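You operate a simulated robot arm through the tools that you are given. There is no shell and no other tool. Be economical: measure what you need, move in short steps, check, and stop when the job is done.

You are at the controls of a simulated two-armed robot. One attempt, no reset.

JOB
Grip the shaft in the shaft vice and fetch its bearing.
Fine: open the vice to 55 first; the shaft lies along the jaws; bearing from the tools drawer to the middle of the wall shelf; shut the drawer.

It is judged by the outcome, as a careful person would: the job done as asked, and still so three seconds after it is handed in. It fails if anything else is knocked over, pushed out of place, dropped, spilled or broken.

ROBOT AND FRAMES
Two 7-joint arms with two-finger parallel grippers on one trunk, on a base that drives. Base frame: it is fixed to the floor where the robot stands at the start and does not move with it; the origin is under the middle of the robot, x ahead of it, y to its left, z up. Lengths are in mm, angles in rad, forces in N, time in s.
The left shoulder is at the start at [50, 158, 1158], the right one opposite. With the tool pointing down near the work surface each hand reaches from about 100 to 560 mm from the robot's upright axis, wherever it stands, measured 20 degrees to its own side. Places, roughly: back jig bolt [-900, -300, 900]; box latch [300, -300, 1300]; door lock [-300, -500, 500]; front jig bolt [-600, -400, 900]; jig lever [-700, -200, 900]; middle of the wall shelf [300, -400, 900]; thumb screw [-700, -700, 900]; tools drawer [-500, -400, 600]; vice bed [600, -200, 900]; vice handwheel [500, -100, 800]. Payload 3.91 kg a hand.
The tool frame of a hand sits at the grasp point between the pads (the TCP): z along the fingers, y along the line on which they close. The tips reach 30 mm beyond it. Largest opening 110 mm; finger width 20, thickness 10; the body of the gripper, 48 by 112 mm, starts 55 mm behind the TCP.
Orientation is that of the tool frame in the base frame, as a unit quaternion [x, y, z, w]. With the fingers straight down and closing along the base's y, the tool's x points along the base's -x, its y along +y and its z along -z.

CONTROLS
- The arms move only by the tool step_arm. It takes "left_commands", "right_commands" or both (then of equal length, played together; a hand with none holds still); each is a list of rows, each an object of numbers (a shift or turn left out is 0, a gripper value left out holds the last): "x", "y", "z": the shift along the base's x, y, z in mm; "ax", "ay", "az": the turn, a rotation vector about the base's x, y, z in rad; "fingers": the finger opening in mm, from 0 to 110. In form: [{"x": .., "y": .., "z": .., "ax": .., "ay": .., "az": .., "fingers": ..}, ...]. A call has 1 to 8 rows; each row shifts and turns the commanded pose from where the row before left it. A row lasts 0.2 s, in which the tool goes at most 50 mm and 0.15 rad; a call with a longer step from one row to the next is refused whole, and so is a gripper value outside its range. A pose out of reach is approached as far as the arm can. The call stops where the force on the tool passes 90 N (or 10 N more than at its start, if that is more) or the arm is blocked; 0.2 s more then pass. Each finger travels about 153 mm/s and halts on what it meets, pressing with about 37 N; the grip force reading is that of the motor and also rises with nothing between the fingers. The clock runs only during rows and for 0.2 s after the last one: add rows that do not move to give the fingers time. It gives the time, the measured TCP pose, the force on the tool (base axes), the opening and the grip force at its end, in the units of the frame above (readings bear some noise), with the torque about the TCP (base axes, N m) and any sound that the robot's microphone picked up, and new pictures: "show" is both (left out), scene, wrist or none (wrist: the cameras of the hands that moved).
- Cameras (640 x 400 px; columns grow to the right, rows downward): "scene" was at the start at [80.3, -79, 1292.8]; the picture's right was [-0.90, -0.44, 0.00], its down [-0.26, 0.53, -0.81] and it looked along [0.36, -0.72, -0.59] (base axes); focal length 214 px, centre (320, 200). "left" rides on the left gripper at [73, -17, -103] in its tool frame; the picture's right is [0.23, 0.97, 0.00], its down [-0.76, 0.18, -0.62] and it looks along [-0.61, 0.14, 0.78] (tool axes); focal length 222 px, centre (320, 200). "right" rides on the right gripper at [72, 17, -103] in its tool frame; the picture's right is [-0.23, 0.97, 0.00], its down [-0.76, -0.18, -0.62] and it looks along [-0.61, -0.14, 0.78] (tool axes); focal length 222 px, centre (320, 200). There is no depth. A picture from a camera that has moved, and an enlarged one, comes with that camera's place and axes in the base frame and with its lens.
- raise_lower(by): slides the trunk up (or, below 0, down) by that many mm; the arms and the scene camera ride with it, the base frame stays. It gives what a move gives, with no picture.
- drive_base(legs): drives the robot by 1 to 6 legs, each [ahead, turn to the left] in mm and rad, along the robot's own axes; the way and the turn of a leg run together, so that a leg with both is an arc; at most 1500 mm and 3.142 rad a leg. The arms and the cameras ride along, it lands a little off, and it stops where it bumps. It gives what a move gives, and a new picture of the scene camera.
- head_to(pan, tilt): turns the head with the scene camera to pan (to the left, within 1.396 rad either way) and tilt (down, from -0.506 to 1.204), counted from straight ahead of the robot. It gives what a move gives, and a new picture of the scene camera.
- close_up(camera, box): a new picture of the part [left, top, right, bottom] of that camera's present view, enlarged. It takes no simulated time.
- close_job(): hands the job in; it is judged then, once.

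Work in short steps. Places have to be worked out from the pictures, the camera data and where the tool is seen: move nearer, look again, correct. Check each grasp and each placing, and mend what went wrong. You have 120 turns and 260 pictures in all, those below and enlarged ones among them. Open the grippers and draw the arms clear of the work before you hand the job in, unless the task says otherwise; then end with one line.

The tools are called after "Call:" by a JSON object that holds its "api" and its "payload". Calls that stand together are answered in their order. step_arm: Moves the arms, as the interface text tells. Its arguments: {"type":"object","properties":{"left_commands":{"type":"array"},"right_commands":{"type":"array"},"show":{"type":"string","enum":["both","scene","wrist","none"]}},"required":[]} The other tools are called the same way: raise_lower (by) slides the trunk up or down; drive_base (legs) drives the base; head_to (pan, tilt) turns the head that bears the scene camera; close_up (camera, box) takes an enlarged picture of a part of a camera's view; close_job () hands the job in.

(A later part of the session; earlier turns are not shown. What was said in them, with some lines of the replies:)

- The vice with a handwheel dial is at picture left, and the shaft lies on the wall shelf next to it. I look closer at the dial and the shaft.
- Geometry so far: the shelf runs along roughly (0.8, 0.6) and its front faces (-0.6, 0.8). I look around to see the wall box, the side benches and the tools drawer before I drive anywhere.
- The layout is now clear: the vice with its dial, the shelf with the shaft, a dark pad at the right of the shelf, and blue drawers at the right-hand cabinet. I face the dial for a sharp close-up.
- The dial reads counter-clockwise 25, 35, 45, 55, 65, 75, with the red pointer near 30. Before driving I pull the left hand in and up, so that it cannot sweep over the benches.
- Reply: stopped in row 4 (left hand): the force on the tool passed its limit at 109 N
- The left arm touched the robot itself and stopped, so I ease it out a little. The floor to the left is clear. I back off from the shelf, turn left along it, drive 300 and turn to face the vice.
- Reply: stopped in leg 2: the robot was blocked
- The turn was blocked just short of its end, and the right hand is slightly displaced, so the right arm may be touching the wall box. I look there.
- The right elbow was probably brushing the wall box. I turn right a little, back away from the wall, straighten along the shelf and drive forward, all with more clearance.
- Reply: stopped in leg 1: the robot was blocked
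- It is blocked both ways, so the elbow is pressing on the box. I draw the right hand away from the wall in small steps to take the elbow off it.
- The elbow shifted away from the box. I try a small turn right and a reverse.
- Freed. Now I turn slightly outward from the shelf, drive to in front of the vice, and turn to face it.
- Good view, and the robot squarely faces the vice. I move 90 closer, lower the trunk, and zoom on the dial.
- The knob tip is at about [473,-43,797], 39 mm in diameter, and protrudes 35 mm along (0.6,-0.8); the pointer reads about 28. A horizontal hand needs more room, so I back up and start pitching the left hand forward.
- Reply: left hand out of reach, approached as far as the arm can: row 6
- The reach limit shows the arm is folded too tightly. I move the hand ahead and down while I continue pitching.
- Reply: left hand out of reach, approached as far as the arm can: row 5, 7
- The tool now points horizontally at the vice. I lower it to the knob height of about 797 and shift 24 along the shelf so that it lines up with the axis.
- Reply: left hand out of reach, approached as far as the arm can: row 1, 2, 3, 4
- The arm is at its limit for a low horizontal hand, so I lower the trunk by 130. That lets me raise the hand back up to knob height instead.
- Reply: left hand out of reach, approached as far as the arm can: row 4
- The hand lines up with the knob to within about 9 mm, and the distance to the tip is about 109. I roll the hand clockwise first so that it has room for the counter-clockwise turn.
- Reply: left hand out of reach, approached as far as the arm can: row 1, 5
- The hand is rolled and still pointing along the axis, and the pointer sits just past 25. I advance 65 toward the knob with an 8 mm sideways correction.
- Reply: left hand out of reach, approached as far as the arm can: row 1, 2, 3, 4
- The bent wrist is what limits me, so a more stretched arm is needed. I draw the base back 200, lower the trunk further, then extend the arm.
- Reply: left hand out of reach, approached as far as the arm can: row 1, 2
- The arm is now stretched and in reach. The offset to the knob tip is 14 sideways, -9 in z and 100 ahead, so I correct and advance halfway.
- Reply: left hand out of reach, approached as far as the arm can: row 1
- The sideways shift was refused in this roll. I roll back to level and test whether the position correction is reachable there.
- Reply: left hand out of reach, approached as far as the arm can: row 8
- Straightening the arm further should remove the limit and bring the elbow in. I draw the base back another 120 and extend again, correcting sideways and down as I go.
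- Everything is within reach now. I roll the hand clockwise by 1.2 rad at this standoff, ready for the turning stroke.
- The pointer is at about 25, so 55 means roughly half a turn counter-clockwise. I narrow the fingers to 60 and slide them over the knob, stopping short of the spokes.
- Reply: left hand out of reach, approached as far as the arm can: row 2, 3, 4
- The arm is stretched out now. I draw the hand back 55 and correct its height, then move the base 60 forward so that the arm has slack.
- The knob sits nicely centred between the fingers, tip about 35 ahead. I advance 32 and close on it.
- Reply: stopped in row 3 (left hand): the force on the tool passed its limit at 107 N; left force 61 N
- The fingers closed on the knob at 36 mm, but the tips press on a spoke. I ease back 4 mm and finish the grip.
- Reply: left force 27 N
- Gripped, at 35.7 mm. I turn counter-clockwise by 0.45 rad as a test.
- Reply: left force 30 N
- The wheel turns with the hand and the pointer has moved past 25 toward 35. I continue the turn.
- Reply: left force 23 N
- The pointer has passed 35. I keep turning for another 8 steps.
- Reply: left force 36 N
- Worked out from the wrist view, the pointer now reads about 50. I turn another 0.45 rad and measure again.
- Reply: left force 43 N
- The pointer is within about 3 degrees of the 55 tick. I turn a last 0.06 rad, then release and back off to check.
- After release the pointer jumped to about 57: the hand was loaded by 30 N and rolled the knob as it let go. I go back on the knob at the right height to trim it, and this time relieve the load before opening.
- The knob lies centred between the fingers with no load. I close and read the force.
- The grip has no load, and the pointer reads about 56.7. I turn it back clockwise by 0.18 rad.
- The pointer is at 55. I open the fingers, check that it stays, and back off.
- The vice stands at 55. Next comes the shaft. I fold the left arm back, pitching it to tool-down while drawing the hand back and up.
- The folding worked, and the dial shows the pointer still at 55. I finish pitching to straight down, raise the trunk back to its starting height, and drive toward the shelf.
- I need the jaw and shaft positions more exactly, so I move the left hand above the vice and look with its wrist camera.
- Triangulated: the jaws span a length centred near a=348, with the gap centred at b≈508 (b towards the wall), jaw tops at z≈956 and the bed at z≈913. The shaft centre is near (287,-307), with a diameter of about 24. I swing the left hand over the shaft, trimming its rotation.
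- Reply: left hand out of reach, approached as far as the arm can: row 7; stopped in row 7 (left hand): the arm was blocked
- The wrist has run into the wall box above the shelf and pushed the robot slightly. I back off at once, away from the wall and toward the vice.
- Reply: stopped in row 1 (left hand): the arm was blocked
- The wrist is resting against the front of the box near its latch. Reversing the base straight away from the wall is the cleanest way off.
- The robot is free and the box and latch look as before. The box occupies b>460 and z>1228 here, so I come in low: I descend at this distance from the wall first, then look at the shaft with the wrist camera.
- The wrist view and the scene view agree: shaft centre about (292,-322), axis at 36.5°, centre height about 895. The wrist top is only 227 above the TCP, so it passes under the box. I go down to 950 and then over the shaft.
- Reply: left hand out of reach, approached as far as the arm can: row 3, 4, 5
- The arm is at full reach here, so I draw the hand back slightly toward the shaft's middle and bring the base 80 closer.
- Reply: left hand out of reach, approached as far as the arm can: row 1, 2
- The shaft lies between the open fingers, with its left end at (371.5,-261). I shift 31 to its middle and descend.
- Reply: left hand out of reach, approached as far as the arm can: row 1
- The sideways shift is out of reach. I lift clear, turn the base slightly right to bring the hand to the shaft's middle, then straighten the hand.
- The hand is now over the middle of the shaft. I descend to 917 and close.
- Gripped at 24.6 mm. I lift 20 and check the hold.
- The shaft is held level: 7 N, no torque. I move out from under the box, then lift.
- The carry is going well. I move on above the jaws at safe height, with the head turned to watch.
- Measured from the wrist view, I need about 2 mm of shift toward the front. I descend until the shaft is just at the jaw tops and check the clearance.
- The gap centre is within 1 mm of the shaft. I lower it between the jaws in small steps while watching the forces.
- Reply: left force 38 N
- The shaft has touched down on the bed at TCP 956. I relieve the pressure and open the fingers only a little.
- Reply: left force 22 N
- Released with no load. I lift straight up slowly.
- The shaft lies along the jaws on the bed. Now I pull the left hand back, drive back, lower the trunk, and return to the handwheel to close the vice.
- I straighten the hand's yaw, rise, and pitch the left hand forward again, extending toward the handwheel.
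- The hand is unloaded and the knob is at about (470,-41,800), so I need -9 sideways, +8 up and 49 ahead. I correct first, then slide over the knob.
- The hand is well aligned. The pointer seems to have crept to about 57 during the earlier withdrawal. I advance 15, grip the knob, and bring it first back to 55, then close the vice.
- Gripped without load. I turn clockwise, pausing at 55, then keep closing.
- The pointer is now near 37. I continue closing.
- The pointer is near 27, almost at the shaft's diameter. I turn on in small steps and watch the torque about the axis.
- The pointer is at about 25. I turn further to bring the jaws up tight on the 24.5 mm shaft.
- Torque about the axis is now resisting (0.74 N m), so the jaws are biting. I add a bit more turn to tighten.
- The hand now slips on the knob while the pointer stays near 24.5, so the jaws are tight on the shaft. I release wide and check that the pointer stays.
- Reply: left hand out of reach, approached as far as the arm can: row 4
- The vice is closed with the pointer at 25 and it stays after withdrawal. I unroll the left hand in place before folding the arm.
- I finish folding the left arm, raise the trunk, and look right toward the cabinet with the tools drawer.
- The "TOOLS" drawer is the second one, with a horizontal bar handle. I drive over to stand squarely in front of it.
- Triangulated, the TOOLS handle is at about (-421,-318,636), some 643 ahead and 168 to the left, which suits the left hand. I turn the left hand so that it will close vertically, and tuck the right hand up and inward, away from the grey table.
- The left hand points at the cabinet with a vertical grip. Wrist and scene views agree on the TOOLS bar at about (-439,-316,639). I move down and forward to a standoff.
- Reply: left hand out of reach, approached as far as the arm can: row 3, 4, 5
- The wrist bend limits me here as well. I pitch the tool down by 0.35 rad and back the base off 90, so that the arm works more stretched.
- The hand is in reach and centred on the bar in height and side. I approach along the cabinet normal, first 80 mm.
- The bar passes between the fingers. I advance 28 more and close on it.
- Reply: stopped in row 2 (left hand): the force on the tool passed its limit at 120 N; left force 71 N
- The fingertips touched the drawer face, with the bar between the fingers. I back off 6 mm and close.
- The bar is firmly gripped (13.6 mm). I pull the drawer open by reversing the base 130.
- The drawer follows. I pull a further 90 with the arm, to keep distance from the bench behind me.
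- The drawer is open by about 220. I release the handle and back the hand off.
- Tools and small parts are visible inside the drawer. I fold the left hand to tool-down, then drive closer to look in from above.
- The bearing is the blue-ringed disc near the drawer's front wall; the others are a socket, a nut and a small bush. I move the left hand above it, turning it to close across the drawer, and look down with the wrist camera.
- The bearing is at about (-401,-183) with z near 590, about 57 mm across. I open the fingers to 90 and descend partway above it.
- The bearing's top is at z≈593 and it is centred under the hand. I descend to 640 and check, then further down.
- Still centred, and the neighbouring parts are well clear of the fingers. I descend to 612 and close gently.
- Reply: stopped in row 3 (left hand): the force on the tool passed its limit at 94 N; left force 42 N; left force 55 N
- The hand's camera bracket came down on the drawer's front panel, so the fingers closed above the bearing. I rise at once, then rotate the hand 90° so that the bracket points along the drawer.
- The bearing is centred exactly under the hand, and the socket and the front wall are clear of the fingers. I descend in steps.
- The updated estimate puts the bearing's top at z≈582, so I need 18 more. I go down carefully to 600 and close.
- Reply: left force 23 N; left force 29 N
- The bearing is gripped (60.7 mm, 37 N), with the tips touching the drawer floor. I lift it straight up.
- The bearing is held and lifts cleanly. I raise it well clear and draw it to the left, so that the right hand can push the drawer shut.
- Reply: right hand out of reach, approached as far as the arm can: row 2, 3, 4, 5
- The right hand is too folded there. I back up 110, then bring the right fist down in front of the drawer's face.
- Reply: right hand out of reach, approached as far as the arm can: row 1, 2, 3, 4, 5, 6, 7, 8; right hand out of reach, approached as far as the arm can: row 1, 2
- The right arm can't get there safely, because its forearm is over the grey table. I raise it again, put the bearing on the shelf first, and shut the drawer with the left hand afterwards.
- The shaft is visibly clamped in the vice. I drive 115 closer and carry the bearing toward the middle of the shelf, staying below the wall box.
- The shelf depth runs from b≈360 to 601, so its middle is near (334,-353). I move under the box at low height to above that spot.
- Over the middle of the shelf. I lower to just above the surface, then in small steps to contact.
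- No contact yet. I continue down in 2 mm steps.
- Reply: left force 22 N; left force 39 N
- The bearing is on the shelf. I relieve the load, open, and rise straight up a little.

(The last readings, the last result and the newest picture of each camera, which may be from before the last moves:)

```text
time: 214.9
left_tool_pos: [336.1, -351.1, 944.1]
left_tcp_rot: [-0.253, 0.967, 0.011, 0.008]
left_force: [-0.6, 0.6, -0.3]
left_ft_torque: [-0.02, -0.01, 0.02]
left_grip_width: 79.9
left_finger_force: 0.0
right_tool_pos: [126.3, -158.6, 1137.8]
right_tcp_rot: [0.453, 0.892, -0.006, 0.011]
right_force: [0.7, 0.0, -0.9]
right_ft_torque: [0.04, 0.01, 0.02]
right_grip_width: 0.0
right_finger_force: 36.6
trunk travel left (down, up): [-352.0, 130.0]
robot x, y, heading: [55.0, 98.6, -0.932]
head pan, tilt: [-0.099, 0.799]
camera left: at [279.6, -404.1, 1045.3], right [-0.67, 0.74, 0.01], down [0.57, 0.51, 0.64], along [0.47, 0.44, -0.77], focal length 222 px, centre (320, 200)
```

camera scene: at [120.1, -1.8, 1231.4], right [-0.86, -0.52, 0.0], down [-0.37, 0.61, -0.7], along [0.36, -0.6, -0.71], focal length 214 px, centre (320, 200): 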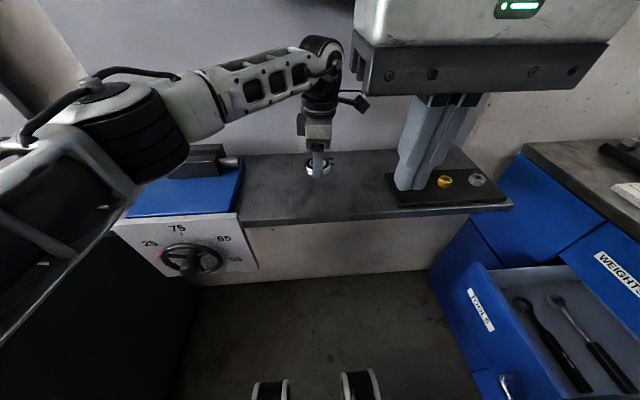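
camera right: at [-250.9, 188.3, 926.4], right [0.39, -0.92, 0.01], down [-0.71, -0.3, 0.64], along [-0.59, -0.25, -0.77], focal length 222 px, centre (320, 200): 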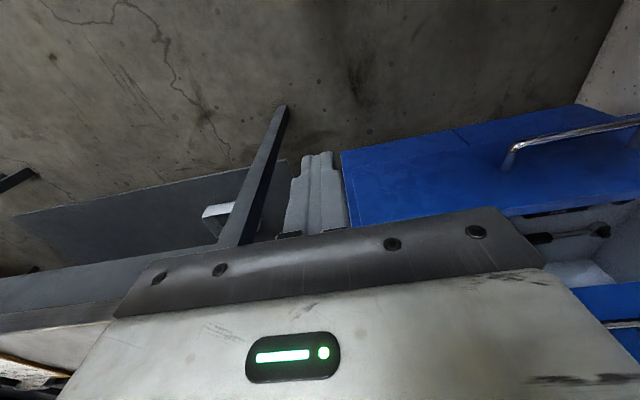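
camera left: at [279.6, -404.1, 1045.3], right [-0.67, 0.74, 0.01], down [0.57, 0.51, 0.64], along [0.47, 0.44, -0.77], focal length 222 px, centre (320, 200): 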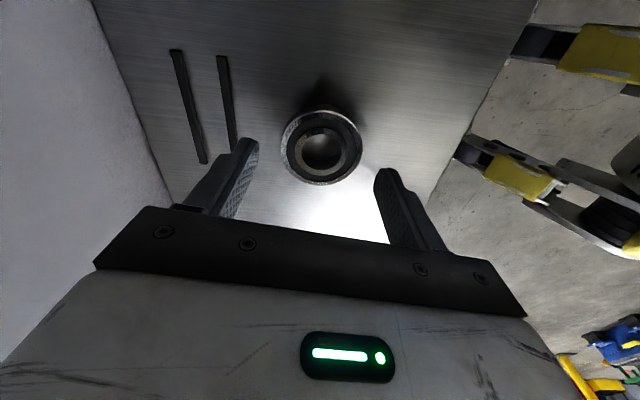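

The bearing sits flat on the shelf. I withdraw low from under the box, then go back and turn toward the cabinet to close the drawer.

Call:
{"api": "step_arm", "payload": {"left_commands": [{"z": 10}, {"x": -24, "y": 32}, {"x": -24, "y": 32}, {"x": -24, "y": 32}, {"x": -24, "y": 32, "z": 10, "fingers": 0}, {"x": -12, "y": 16, "z": 35}, {"z": 40}], "show": "scene"}}

Call:
{"api": "close_up", "payload": {"camera": "scene", "box": [90, 120, 410, 280]}}

Call:
{"api": "drive_base", "payload": {"legs": [[-104, 0], [0, -1.566]]}}

```text
time: 216.5
left_tool_pos: [226.2, -206.1, 1039.0]
left_tcp_rot: [-0.254, 0.967, 0.011, 0.008]
left_force: [-0.1, 0.1, 0.4]
left_ft_torque: [0.01, 0.03, 0.0]
left_grip_width: 0.0
left_finger_force: 37.2
right_tool_pos: [126.3, -159.8, 1138.0]
right_tcp_rot: [0.452, 0.892, -0.006, 0.011]
right_force: [0.2, -0.2, 0.6]
right_ft_torque: [0.02, 0.0, 0.01]
right_grip_width: 0.1
right_finger_force: 36.8
trunk travel left (down, up): [-352.0, 130.0]
robot x, y, heading: [52.7, 101.6, -0.93]
head pan, tilt: [-0.099, 0.799]
camera scene: at [120.1, -1.3, 1231.5], right [-0.86, -0.52, 0.0], down [-0.37, 0.61, -0.7], along [0.36, -0.6, -0.71], focal length 214 px, centre (320, 200)
```

scene: 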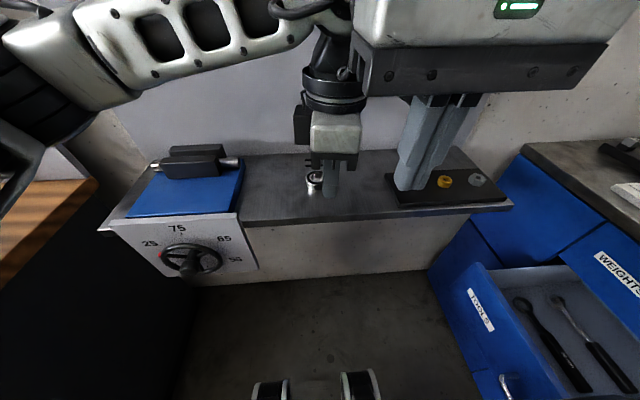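

```text
2.00 times, centred on (250, 200) of scene
camera zoom: at [120.1, -1.3, 1231.5], right [-0.86, -0.52, 0.0], down [-0.37, 0.61, -0.7], along [0.36, -0.6, -0.71], focal length 429 px, centre (460, 200)
```

zoom: 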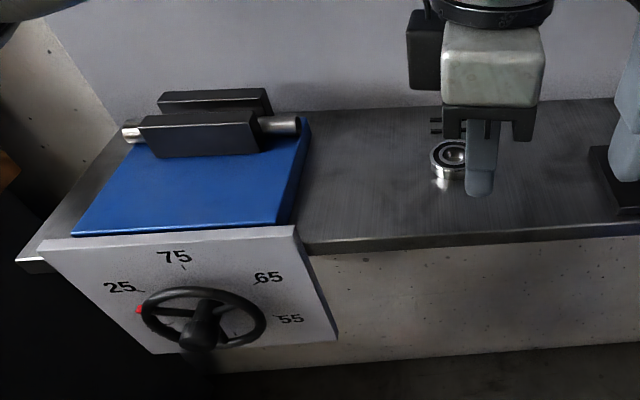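

```text
time: 221.5
left_tool_pos: [-318.3, 13.6, 1039.9]
left_tcp_rot: [0.508, 0.861, 0.003, 0.013]
left_force: [0.5, -0.5, 0.9]
left_ft_torque: [-0.01, -0.01, 0.0]
left_grip_width: 0.1
left_finger_force: 37.4
right_tool_pos: [-270.1, 114.6, 1137.3]
right_tcp_rot: [0.951, 0.309, -0.012, 0.003]
right_force: [0.5, 0.9, -0.1]
right_ft_torque: [0.03, 0.02, -0.04]
right_grip_width: 0.0
right_finger_force: 36.5
trunk travel left (down, up): [-352.0, 130.0]
robot x, y, heading: [-10.9, 182.1, -2.51]
head pan, tilt: [-0.099, 0.799]
camera scene: at [-109.9, 119.2, 1231.5], right [-0.51, 0.86, 0.0], down [0.61, 0.36, -0.7], along [-0.6, -0.36, -0.71], focal length 214 px, centre (320, 200)
```

scene: 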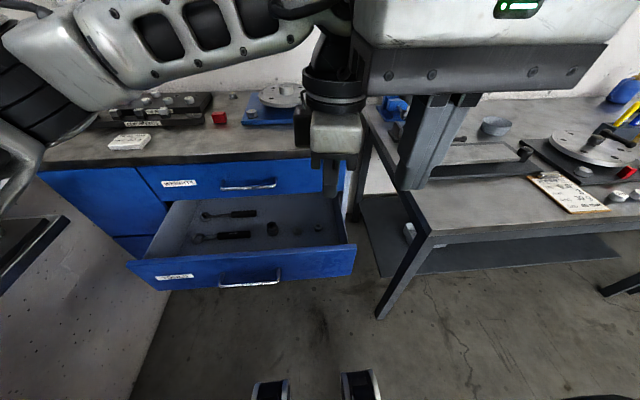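

Shaft clamped, bearing on the shelf. Now the drawer: I back off 60, move the left fist over to the drawer's middle and pitch it forward.

Call:
{"api": "drive_base", "payload": {"legs": [[-60, 0]]}}

Call:
{"api": "step_arm", "payload": {"left_commands": [{"x": 20, "y": -28}, {"x": 20, "y": -28}, {"x": 20, "y": -28, "ax": -0.087, "ay": 0.116}, {"x": 20, "y": -28, "ax": -0.087, "ay": 0.116}, {"x": 18, "y": -26, "ax": -0.087, "ay": 0.116}, {"x": 0, "y": -15, "ax": -0.087, "ay": 0.116}, {"x": -10, "y": -8, "ax": -0.087, "ay": 0.116}, {"x": -10, "y": -8, "ax": -0.087, "ay": 0.116}], "show": "none"}}

Call:
{"api": "raise_lower", "payload": {"by": -260}}

Call:
{"api": "step_arm", "payload": {"left_commands": [{"z": -20}, {"z": -20}]}}

```text
time: 222.5
left_tool_pos: [-269.6, 49.5, 1039.7]
left_tcp_rot: [0.508, 0.861, 0.002, 0.014]
left_force: [0.2, 0.3, 0.1]
left_ft_torque: [0.0, 0.01, -0.01]
left_grip_width: 0.0
left_finger_force: 37.0
right_tool_pos: [-221.3, 149.1, 1136.7]
right_tcp_rot: [0.951, 0.308, -0.012, 0.003]
right_force: [0.1, -0.5, 0.1]
right_ft_torque: [-0.02, 0.04, -0.05]
right_grip_width: 0.1
right_finger_force: 37.1
trunk travel left (down, up): [-352.0, 130.0]
robot x, y, heading: [38.6, 221.3, -2.511]
head pan, tilt: [-0.099, 0.799]
camera scene: at [-61.0, 155.2, 1231.6], right [-0.51, 0.86, 0.0], down [0.61, 0.36, -0.7], along [-0.6, -0.36, -0.71], focal length 214 px, centre (320, 200)
```

scene: 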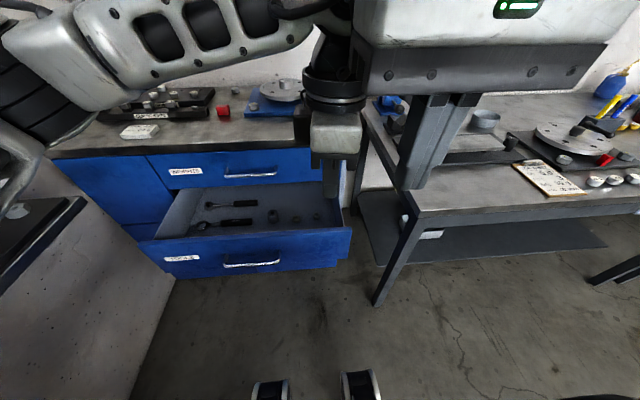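

```text
time: 224.3
left_tool_pos: [-192.2, -119.8, 1040.1]
left_tcp_rot: [0.458, 0.785, -0.389, -0.15]
left_force: [-0.7, -0.6, -0.6]
left_ft_torque: [0.01, -0.01, -0.01]
left_grip_width: 0.0
left_finger_force: 37.1
right_tool_pos: [-220.5, 149.6, 1137.9]
right_tcp_rot: [0.951, 0.308, -0.012, 0.003]
right_force: [-0.7, 0.2, 0.1]
right_ft_torque: [0.0, 0.03, -0.05]
right_grip_width: 0.0
right_finger_force: 36.7
trunk travel left (down, up): [-352.0, 130.0]
robot x, y, heading: [37.8, 222.0, -2.511]
head pan, tilt: [-0.099, 0.799]
```

```text
time: 226.9
left_tool_pos: [-191.4, -118.5, 779.2]
left_tcp_rot: [0.458, 0.786, -0.386, -0.15]
left_force: [-0.4, 0.2, 0.0]
left_ft_torque: [0.0, 0.03, -0.03]
left_grip_width: 0.0
left_finger_force: 36.8
right_tool_pos: [-220.9, 148.8, 878.0]
right_tcp_rot: [0.952, 0.307, -0.012, 0.003]
right_force: [0.2, -0.5, -0.4]
right_ft_torque: [0.01, 0.0, 0.01]
right_grip_width: 0.0
right_finger_force: 37.4
trunk travel left (down, up): [-92.0, 390.0]
robot x, y, heading: [40.0, 220.1, -2.506]
head pan, tilt: [-0.099, 0.799]
```

```text
time: 227.5
left_tool_pos: [-198.4, -119.3, 739.0]
left_tcp_rot: [0.458, 0.786, -0.387, -0.151]
left_force: [0.2, -0.8, 0.5]
left_ft_torque: [0.0, -0.01, -0.01]
left_grip_width: 0.0
left_finger_force: 36.8
left hand out of reach, approached as far as the arm can: row 1
right_tool_pos: [-221.4, 149.0, 877.2]
right_tcp_rot: [0.952, 0.307, -0.011, 0.002]
right_force: [-0.5, 1.1, -0.5]
right_ft_torque: [-0.02, 0.04, 0.03]
right_grip_width: 0.0
right_finger_force: 36.7
trunk travel left (down, up): [-92.0, 390.0]
robot x, y, heading: [37.3, 219.3, -2.513]
head pan, tilt: [-0.099, 0.799]
camera scene: at [-61.6, 154.8, 971.5], right [-0.51, 0.86, 0.0], down [0.61, 0.36, -0.7], along [-0.6, -0.36, -0.71], focal length 214 px, centre (320, 200)
camera left: at [-186.1, -14.7, 811.5], right [0.47, 0.46, -0.75], down [0.88, -0.29, 0.37], along [-0.05, -0.84, -0.55], focal length 222 px, centre (320, 200)
```

scene: 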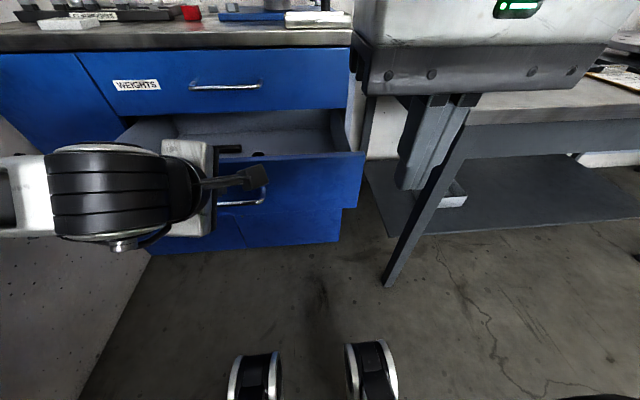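
left: 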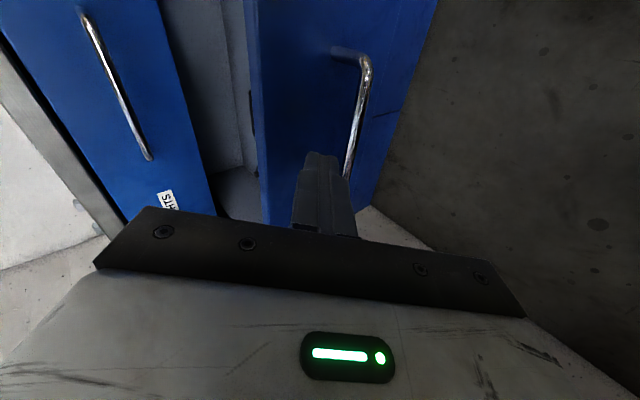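

The fist is in front of the panel, above the bar. I lower it 52 more and raise the right hand out of the way.

Call:
{"api": "step_arm", "payload": {"left_commands": [{"z": -18}, {"z": -18}, {"z": -16}, {}, {}], "right_commands": [{"z": 40}, {"z": 40}, {"z": 40}, {"z": 40}, {"z": 30}], "show": "both"}}

```text
time: 228.7
left_tool_pos: [-197.1, -120.2, 689.1]
left_tcp_rot: [0.458, 0.786, -0.387, -0.15]
left_force: [-0.4, -0.4, 0.7]
left_ft_torque: [0.04, 0.01, 0.01]
left_grip_width: 0.0
left_finger_force: 36.7
right_tool_pos: [-252.9, 188.1, 1046.0]
right_tcp_rot: [0.953, 0.302, -0.011, 0.004]
right_force: [-27.2, -22.0, -15.0]
right_ft_torque: [2.4, -1.65, -2.1]
right_grip_width: 0.2
right_finger_force: 37.6
right hand out of reach, approached as far as the arm can: row 3, 4, 5
trunk travel left (down, up): [-92.0, 390.0]
robot x, y, heading: [37.4, 217.2, -2.512]
head pan, tilt: [-0.099, 0.799]
camera scene: at [-68.1, 157.0, 980.6], right [-0.46, 0.89, 0.0], down [0.56, 0.29, -0.78], along [-0.69, -0.35, -0.63], focal length 214 px, centre (320, 200)
camera right: at [-182.6, 216.6, 1148.6], right [0.37, -0.93, 0.01], down [-0.71, -0.28, 0.64], along [-0.59, -0.24, -0.77], focal length 222 px, centre (320, 200)
camera left: at [-184.5, -14.8, 760.1], right [0.47, 0.46, -0.75], down [0.88, -0.29, 0.37], along [-0.05, -0.84, -0.55], focal length 222 px, centre (320, 200)
```

scene: 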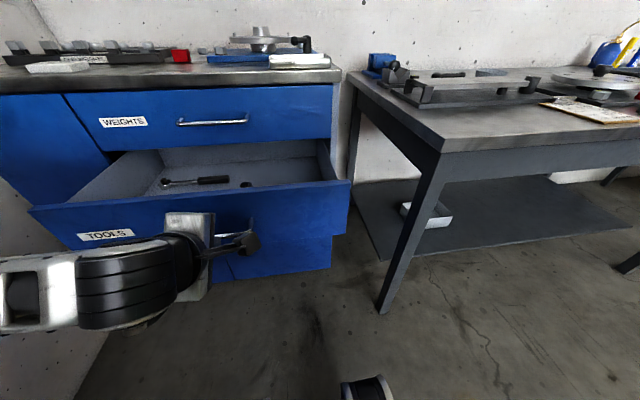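
right: 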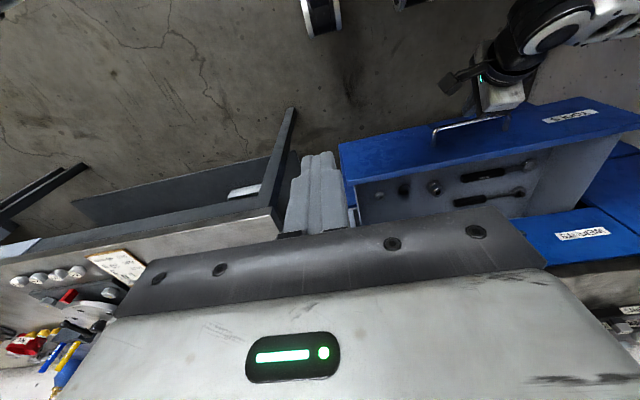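
left: 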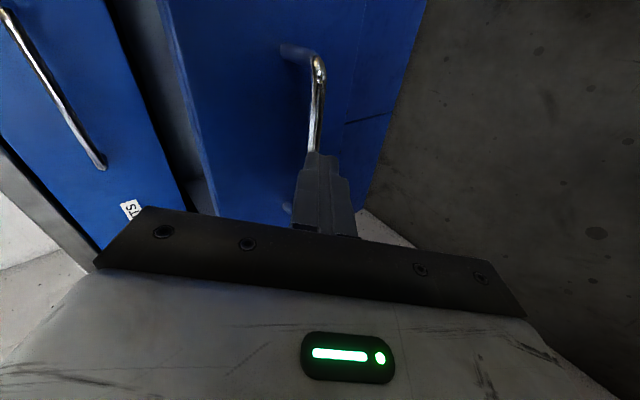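

The right hand bumped the robot's own head, so I ease it back down and out. Then I drive forward gently until the fist meets the drawer.

Call:
{"api": "step_arm", "payload": {"right_commands": [{"x": 10, "y": -15, "z": -30}, {"x": -5, "y": -15, "z": -30}, {}], "show": "none"}}

Call:
{"api": "drive_base", "payload": {"legs": [[65, 0]]}}

Call:
{"api": "close_up", "payload": {"camera": "left", "box": [160, 0, 480, 240]}}

```text
time: 229.1
left_tool_pos: [-196.1, -118.5, 687.8]
left_tcp_rot: [0.459, 0.786, -0.387, -0.149]
left_force: [0.5, 0.0, 0.7]
left_ft_torque: [-0.02, 0.02, 0.04]
left_grip_width: 0.0
left_finger_force: 36.9
right_tool_pos: [-256.6, 179.2, 1032.2]
right_tcp_rot: [0.959, 0.283, -0.011, 0.015]
right_force: [-12.2, -10.7, -6.3]
right_ft_torque: [1.15, -0.77, -0.97]
right_grip_width: 0.1
right_finger_force: 36.8
trunk travel left (down, up): [-92.0, 390.0]
robot x, y, heading: [36.5, 219.3, -2.509]
head pan, tilt: [-0.099, 0.799]
stopped in row 1 (right hand): the force on the tool passed its limit at 109 N (the readings are from after the stop); the commanded pose is now the measured one
```

```text
time: 230.1
left_tool_pos: [-249.0, -157.3, 688.8]
left_tcp_rot: [0.458, 0.786, -0.387, -0.15]
left_force: [0.1, -0.3, 0.2]
left_ft_torque: [-0.01, 0.01, -0.03]
left_grip_width: 0.0
left_finger_force: 37.2
right_tool_pos: [-310.2, 140.6, 1032.4]
right_tcp_rot: [0.959, 0.284, -0.011, 0.016]
right_force: [-25.5, -14.3, 0.1]
right_ft_torque: [1.28, -2.25, -1.56]
right_grip_width: 0.0
right_finger_force: 36.6
trunk travel left (down, up): [-92.0, 390.0]
robot x, y, heading: [-17.3, 184.0, -2.508]
head pan, tilt: [-0.099, 0.799]
camera scene: at [-117.3, 117.7, 975.1], right [-0.48, 0.88, 0.0], down [0.6, 0.33, -0.73], along [-0.64, -0.35, -0.68], focal length 214 px, centre (320, 200)
```

scene: 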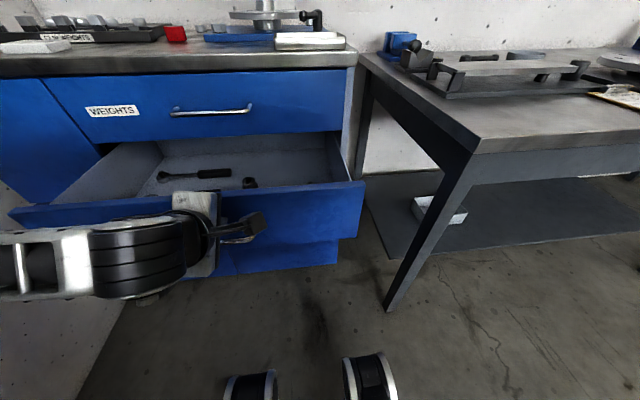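

```text
1.67 times, centred on (320, 120) of left
camera zoom: at [-237.2, -53.3, 760.2], right [0.47, 0.46, -0.75], down [0.88, -0.29, 0.37], along [-0.05, -0.84, -0.55], focal length 370 px, centre (320, 333)
```

zoom: 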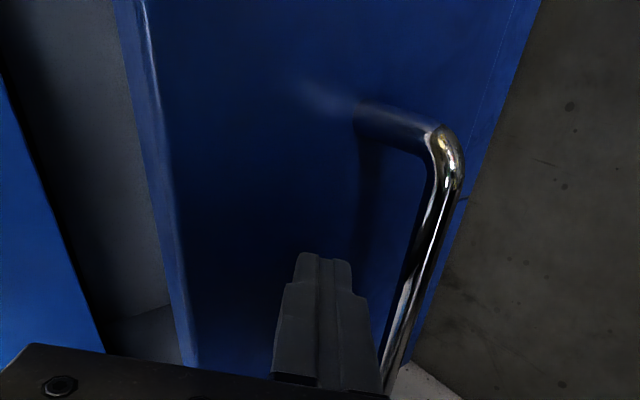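

The fist is above the bar, nearly at the panel. I free the right hand by moving it forward, then push the drawer in with the base.

Call:
{"api": "step_arm", "payload": {"right_commands": [{"x": -16, "y": -8}, {"x": -16, "y": -8}, {"x": -10, "y": -8, "z": -20}], "show": "none"}}

Call:
{"api": "drive_base", "payload": {"legs": [[130, 0]]}}

```text
time: 230.9
left_tool_pos: [-249.3, -158.3, 688.8]
left_tcp_rot: [0.459, 0.786, -0.386, -0.151]
left_force: [0.2, -0.5, -0.1]
left_ft_torque: [0.01, -0.01, 0.0]
left_grip_width: 0.1
left_finger_force: 37.1
right_tool_pos: [-352.7, 116.2, 1012.0]
right_tcp_rot: [0.958, 0.285, -0.01, 0.017]
right_force: [-0.2, -0.2, -0.6]
right_ft_torque: [-0.02, 0.03, -0.02]
right_grip_width: 0.3
right_finger_force: 37.2
trunk travel left (down, up): [-92.0, 390.0]
robot x, y, heading: [-18.1, 182.0, -2.506]
head pan, tilt: [-0.099, 0.799]
```

```text
time: 232.2
left_tool_pos: [-354.9, -235.3, 688.8]
left_tcp_rot: [0.458, 0.786, -0.387, -0.15]
left_force: [0.3, -0.6, -0.2]
left_ft_torque: [0.03, -0.02, 0.01]
left_grip_width: 0.0
left_finger_force: 36.8
right_tool_pos: [-457.0, 38.6, 1013.7]
right_tcp_rot: [0.958, 0.285, -0.012, 0.016]
right_force: [0.4, -0.2, 1.2]
right_ft_torque: [0.03, -0.01, -0.01]
right_grip_width: 0.0
right_finger_force: 37.4
trunk travel left (down, up): [-92.0, 390.0]
robot x, y, heading: [-124.2, 100.2, -2.505]
head pan, tilt: [-0.099, 0.799]
camera scene: at [-219.8, 38.9, 970.9], right [-0.51, 0.86, 0.0], down [0.62, 0.36, -0.7], along [-0.6, -0.35, -0.72], focal length 214 px, centre (320, 200)
```

scene: 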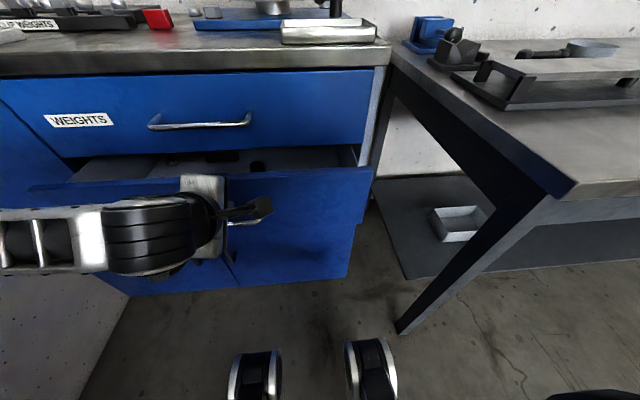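

The drawer is sliding in, about 95 left. I push on until it stops.

Call:
{"api": "drive_base", "payload": {"legs": [[85, 0]]}}

Call:
{"api": "step_arm", "payload": {"left_commands": [{"x": -8, "y": -6}, {"x": -4, "y": -3}], "show": "both"}}

```text
time: 233.3
left_tool_pos: [-421.5, -284.2, 688.4]
left_tcp_rot: [0.457, 0.787, -0.387, -0.15]
left_force: [-0.4, -0.6, -0.4]
left_ft_torque: [0.0, 0.03, -0.01]
left_grip_width: 0.0
left_finger_force: 37.0
right_tool_pos: [-524.0, -10.7, 1012.4]
right_tcp_rot: [0.959, 0.283, -0.011, 0.018]
right_force: [0.0, 0.6, 0.4]
right_ft_torque: [-0.01, -0.01, -0.03]
right_grip_width: 0.0
right_finger_force: 37.3
trunk travel left (down, up): [-92.0, 390.0]
robot x, y, heading: [-185.6, 55.9, -2.505]
head pan, tilt: [-0.099, 0.799]
camera scene: at [-285.7, -9.6, 970.9], right [-0.51, 0.86, 0.0], down [0.62, 0.36, -0.7], along [-0.6, -0.36, -0.72], focal length 214 px, centre (320, 200)
```

scene: 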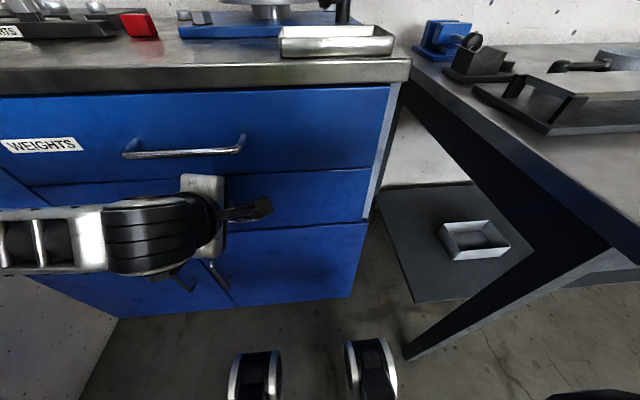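

```text
time: 233.9
left_tool_pos: [-432.6, -294.9, 689.0]
left_tcp_rot: [0.458, 0.786, -0.387, -0.149]
left_force: [-1.0, 0.5, -0.8]
left_ft_torque: [-0.01, -0.02, -0.03]
left_grip_width: 0.1
left_finger_force: 36.9
right_tool_pos: [-524.0, -11.1, 1012.4]
right_tcp_rot: [0.959, 0.284, -0.011, 0.017]
right_force: [-0.1, -0.7, -0.2]
right_ft_torque: [0.01, -0.03, -0.01]
right_grip_width: 0.1
right_finger_force: 36.8
trunk travel left (down, up): [-92.0, 390.0]
robot x, y, heading: [-188.1, 56.3, -2.509]
head pan, tilt: [-0.099, 0.799]
camera scene: at [-285.7, -9.6, 970.9], right [-0.51, 0.86, 0.0], down [0.62, 0.37, -0.7], along [-0.6, -0.35, -0.72], focal length 214 px, centre (320, 200)
camera left: at [-420.6, -189.4, 759.6], right [0.47, 0.46, -0.75], down [0.88, -0.29, 0.37], along [-0.05, -0.84, -0.55], focal length 222 px, centre (320, 200)
```

scene: 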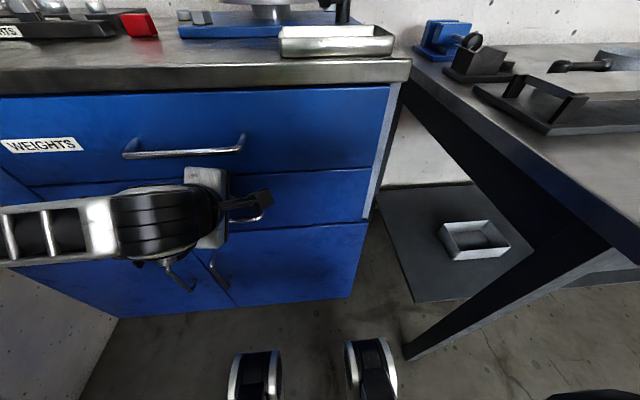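
left: 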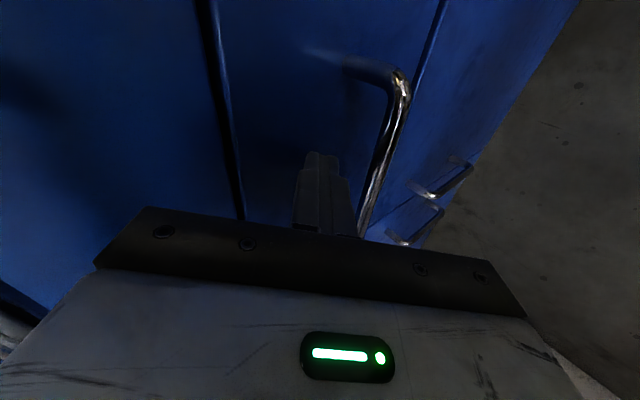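

It looks nearly flush, but I feel no resistance yet. I push a few millimetres more until it stops.

Call:
{"api": "step_arm", "payload": {"left_commands": [{"x": -4, "y": -3}, {"x": -4, "y": -3}, {"x": -3, "y": -2.5}, {"x": -3, "y": -2.5}], "show": "wrist"}}

Call:
{"api": "close_up", "payload": {"camera": "scene", "box": [0, 80, 420, 300]}}

```text
time: 234.8
left_tool_pos: [-435.6, -296.0, 688.0]
left_tcp_rot: [0.464, 0.786, -0.382, -0.147]
left_force: [31.6, 11.8, 20.1]
left_ft_torque: [-0.32, 0.02, 0.55]
left_grip_width: 0.0
left_finger_force: 36.6
right_tool_pos: [-519.3, -7.6, 1014.8]
right_tcp_rot: [0.958, 0.285, -0.013, 0.019]
right_force: [0.3, 0.6, -1.1]
right_ft_torque: [-0.01, 0.02, 0.0]
right_grip_width: 0.0
right_finger_force: 36.6
trunk travel left (down, up): [-92.0, 390.0]
robot x, y, heading: [-184.4, 59.3, -2.503]
head pan, tilt: [-0.099, 0.799]
stopped in row 4 (left hand): the force on the tool passed its limit at 95 N (the readings are from after the stop); the commanded pose is now the measured one
camera left: at [-423.7, -191.7, 760.3], right [0.48, 0.46, -0.74], down [0.87, -0.3, 0.38], along [-0.05, -0.83, -0.55], focal length 222 px, centre (320, 200)
```

left: 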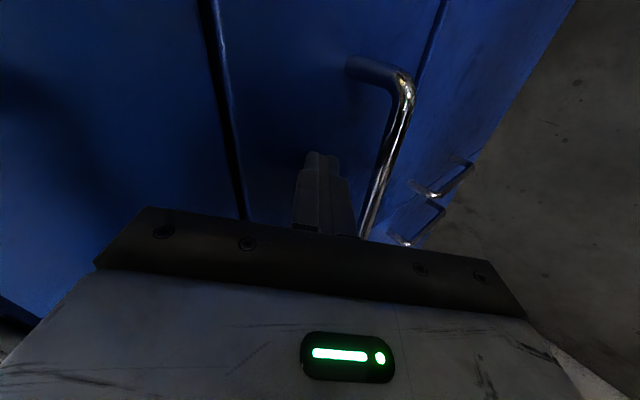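

```text
1.52 times, centred on (210, 190) of scene
camera zoom: at [-281.7, -7.9, 971.6], right [-0.51, 0.86, 0.0], down [0.61, 0.37, -0.7], along [-0.6, -0.36, -0.71], focal length 327 px, centre (488, 215)
```

zoom: 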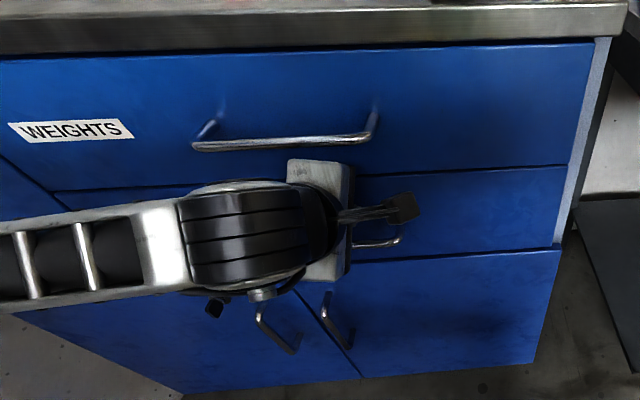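

The drawer is fully shut against its stop and flush. I draw the hand back, reverse, and verify everything from a distance.

Call:
{"api": "step_arm", "payload": {"left_commands": [{"x": 16, "y": 12}, {"x": 24, "y": 18}, {"fingers": 60}], "right_commands": [{}, {}, {"fingers": 60}], "show": "none"}}

Call:
{"api": "drive_base", "payload": {"legs": [[-300, 0]]}}

Call:
{"api": "raise_lower", "payload": {"by": 260}}

Call:
{"api": "head_to", "payload": {"pan": 1.3, "tilt": 0.75}}

```text
time: 235.6
left_tool_pos: [-416.9, -270.1, 680.5]
left_tcp_rot: [0.464, 0.787, -0.38, -0.145]
left_force: [-0.8, 0.6, 0.7]
left_ft_torque: [-0.01, 0.03, 0.0]
left_grip_width: 59.9
left_finger_force: 0.1
left hand out of reach, approached as far as the arm can: row 2
right_tool_pos: [-522.9, -9.3, 1012.2]
right_tcp_rot: [0.958, 0.285, -0.011, 0.017]
right_force: [-0.2, 0.5, 0.3]
right_ft_torque: [0.01, 0.0, -0.02]
right_grip_width: 59.8
right_finger_force: 0.0
trunk travel left (down, up): [-92.0, 390.0]
robot x, y, heading: [-186.4, 57.9, -2.503]
head pan, tilt: [-0.099, 0.799]
```

```text
time: 237.7
left_tool_pos: [-176.5, -92.9, 680.9]
left_tcp_rot: [0.464, 0.787, -0.379, -0.145]
left_force: [-1.0, -0.9, 0.5]
left_ft_torque: [0.04, 0.01, 0.01]
left_grip_width: 59.9
left_finger_force: 0.1
right_tool_pos: [-281.9, 167.6, 1013.2]
right_tcp_rot: [0.958, 0.286, -0.011, 0.017]
right_force: [0.2, -0.1, 0.6]
right_ft_torque: [0.0, -0.01, 0.02]
right_grip_width: 59.8
right_finger_force: 0.1
trunk travel left (down, up): [-92.0, 390.0]
robot x, y, heading: [54.4, 233.1, -2.506]
head pan, tilt: [-0.099, 0.799]
camera scene: at [-43.3, 168.7, 970.9], right [-0.51, 0.86, 0.0], down [0.62, 0.37, -0.7], along [-0.6, -0.36, -0.72], focal length 214 px, centre (320, 200)
```

scene: 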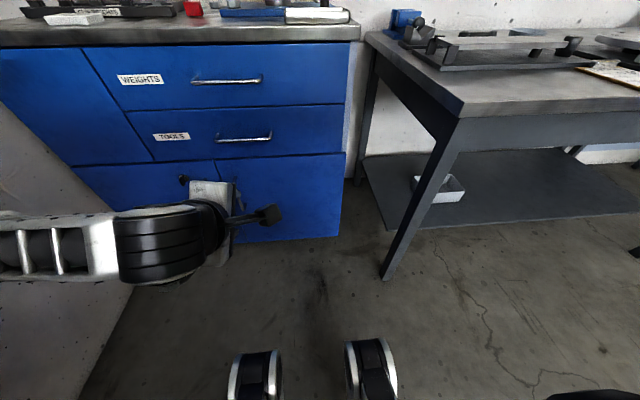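

```text
time: 240.3
left_tool_pos: [-176.4, -92.6, 940.9]
left_tcp_rot: [0.463, 0.788, -0.379, -0.145]
left_force: [0.1, -0.2, -0.2]
left_ft_torque: [-0.02, -0.02, -0.02]
left_grip_width: 59.6
left_finger_force: 0.0
right_tool_pos: [-281.7, 167.5, 1272.5]
right_tcp_rot: [0.958, 0.285, -0.011, 0.017]
right_force: [0.4, -0.2, 0.3]
right_ft_torque: [0.02, -0.01, -0.02]
right_grip_width: 60.1
right_finger_force: 0.1
trunk travel left (down, up): [-352.0, 130.0]
robot x, y, heading: [54.6, 235.0, -2.505]
head pan, tilt: [-0.099, 0.799]
```

```text
time: 241.8
left_tool_pos: [-175.4, -92.5, 941.4]
left_tcp_rot: [0.464, 0.787, -0.38, -0.145]
left_force: [0.1, 0.2, -0.5]
left_ft_torque: [0.01, 0.02, -0.03]
left_grip_width: 60.0
left_finger_force: 0.0
right_tool_pos: [-281.8, 168.2, 1272.4]
right_tcp_rot: [0.958, 0.285, -0.011, 0.017]
right_force: [0.4, 0.5, 0.2]
right_ft_torque: [0.01, 0.0, -0.03]
right_grip_width: 59.9
right_finger_force: 0.1
trunk travel left (down, up): [-352.0, 130.0]
robot x, y, heading: [55.3, 237.2, -2.506]
head pan, tilt: [1.3, 0.75]
camera scene: at [55.6, 132.5, 1234.9], right [-0.93, -0.36, 0.0], down [-0.24, 0.64, -0.73], along [0.26, -0.68, -0.68], focal length 214 px, centre (320, 200)
```

scene: 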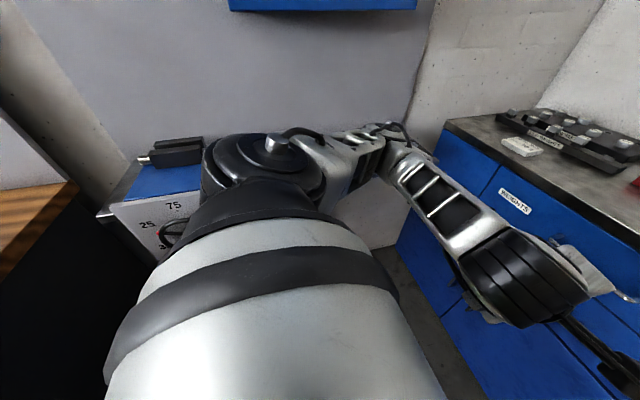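

The drawer is closed. I turn to face the shelf for a last check of the bearing and the vice.

Call:
{"api": "drive_base", "payload": {"legs": [[0, 1.55]]}}

Call:
{"api": "head_to", "payload": {"pan": 0.0, "tilt": 0.75}}

Call:
{"api": "close_up", "payload": {"camera": "scene", "box": [160, 100, 480, 300]}}

```text
time: 246.0
left_tool_pos: [377.4, -6.5, 941.1]
left_tcp_rot: [-0.215, 0.888, -0.374, 0.16]
left_force: [-0.8, 1.0, 0.0]
left_ft_torque: [0.02, -0.02, -0.02]
left_grip_width: 60.3
left_finger_force: 0.0
right_tool_pos: [112.9, -104.2, 1273.0]
right_tcp_rot: [0.488, 0.872, 0.003, 0.019]
right_force: [-0.4, -0.3, -0.3]
right_ft_torque: [-0.02, -0.01, -0.01]
right_grip_width: 59.9
right_finger_force: 0.1
trunk travel left (down, up): [-352.0, 130.0]
robot x, y, heading: [56.3, 232.9, -0.96]
head pan, tilt: [1.3, 0.75]
camera scene: at [159.4, 228.3, 1234.9], right [0.33, -0.94, 0.0], down [-0.64, -0.23, -0.73], along [0.69, 0.24, -0.68], focal length 214 px, centre (320, 200)
```

scene: 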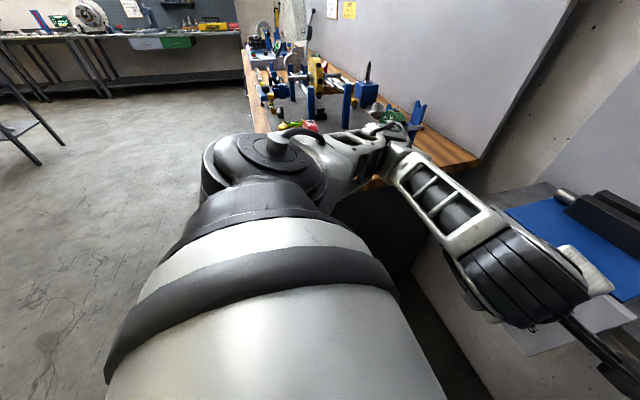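

```text
time: 247.5
left_tool_pos: [377.0, -7.4, 941.8]
left_tcp_rot: [-0.216, 0.888, -0.374, 0.16]
left_force: [-0.1, 0.2, 0.0]
left_ft_torque: [0.03, 0.01, 0.02]
left_grip_width: 60.2
left_finger_force: 0.0
right_tool_pos: [113.0, -105.5, 1272.6]
right_tcp_rot: [0.489, 0.872, 0.003, 0.02]
right_force: [-0.5, 0.8, -0.4]
right_ft_torque: [-0.03, 0.02, -0.02]
right_grip_width: 60.2
right_finger_force: 0.1
trunk travel left (down, up): [-352.0, 130.0]
robot x, y, heading: [57.5, 232.5, -0.958]
head pan, tilt: [0.0, 0.75]
camera scene: at [128.4, 132.8, 1234.9], right [-0.82, -0.57, 0.0], down [-0.39, 0.56, -0.73], along [0.42, -0.6, -0.68], focal length 214 px, centre (320, 200)
```

scene: 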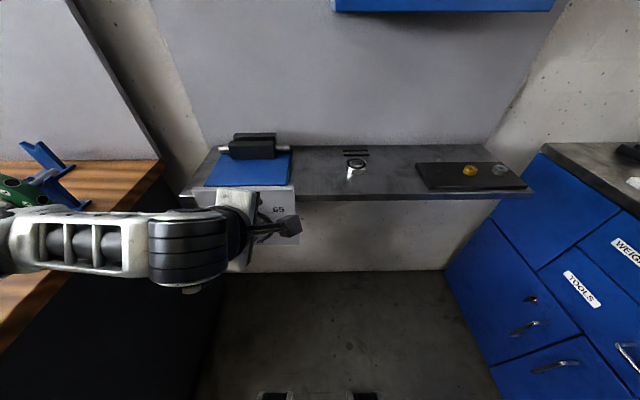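

```text
2.00 times, centred on (320, 200) of scene
camera zoom: at [128.4, 132.8, 1234.9], right [-0.82, -0.57, 0.0], down [-0.39, 0.56, -0.73], along [0.42, -0.6, -0.68], focal length 429 px, centre (320, 200)
```

zoom: 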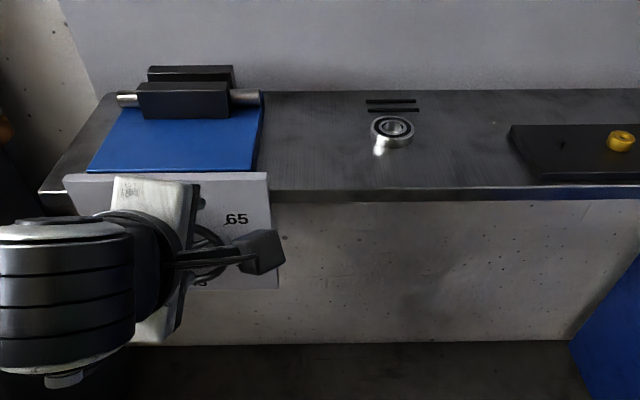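

The bearing sits in the middle of the shelf, the shaft is clamped in the jaws, and both drawers are shut. I back the robot clear of the work and hand in.

Call:
{"api": "drive_base", "payload": {"legs": [[-150, 0]]}}

Call:
{"api": "close_up", "payload": {"camera": "scene", "box": [160, 100, 480, 300]}}

```text
time: 248.8
left_tool_pos: [292.3, 114.2, 941.7]
left_tcp_rot: [-0.215, 0.888, -0.374, 0.159]
left_force: [-0.5, -0.4, -0.3]
left_ft_torque: [0.02, 0.04, 0.03]
left_grip_width: 60.1
left_finger_force: 0.2
right_tool_pos: [27.7, 16.1, 1274.1]
right_tcp_rot: [0.489, 0.872, 0.004, 0.02]
right_force: [-1.0, 0.4, -0.6]
right_ft_torque: [0.01, -0.03, -0.04]
right_grip_width: 59.9
right_finger_force: 0.1
trunk travel left (down, up): [-352.0, 130.0]
robot x, y, heading: [-29.0, 353.1, -0.96]
head pan, tilt: [0.0, 0.75]
camera scene: at [43.7, 254.6, 1235.0], right [-0.82, -0.57, 0.0], down [-0.39, 0.56, -0.73], along [0.42, -0.6, -0.68], focal length 214 px, centre (320, 200)
```

scene: 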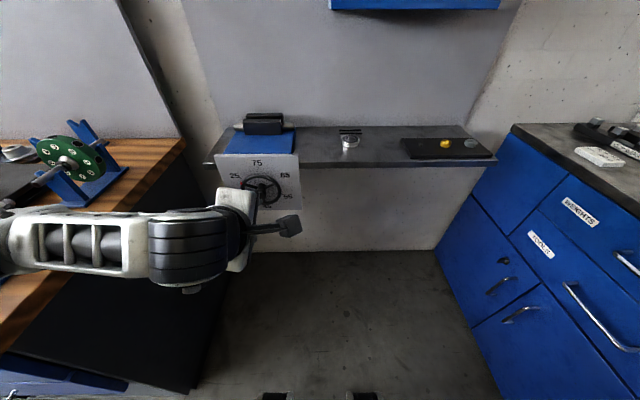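

```text
2.00 times, centred on (320, 200) of scene
camera zoom: at [43.7, 254.6, 1235.0], right [-0.82, -0.57, 0.0], down [-0.39, 0.56, -0.73], along [0.42, -0.6, -0.68], focal length 429 px, centre (320, 200)
```

zoom: 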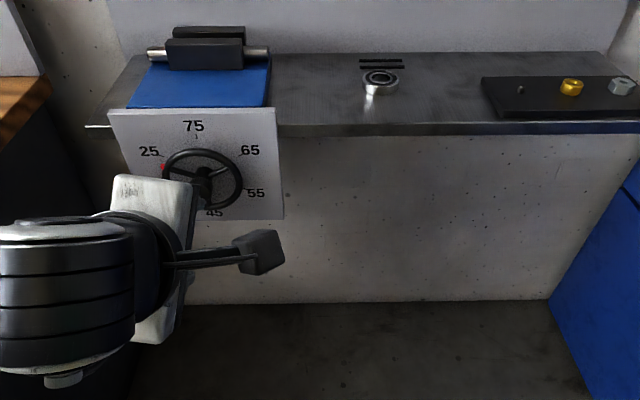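

Call:
{"api": "close_job", "payload": {}}

```text
The job is handed in.
```

The shaft is gripped along the vice jaws, the bearing stands in the middle of the wall shelf, and the tools drawer is shut. I set the vice to 55 first, but the pointer crept to about 57 as I let go of the wheel, so the shaft went in at about that opening. Along the way the robot's arm also pressed against the wall box, and a bracket came down on the open drawer's front; I saw no damage and nothing out of place.
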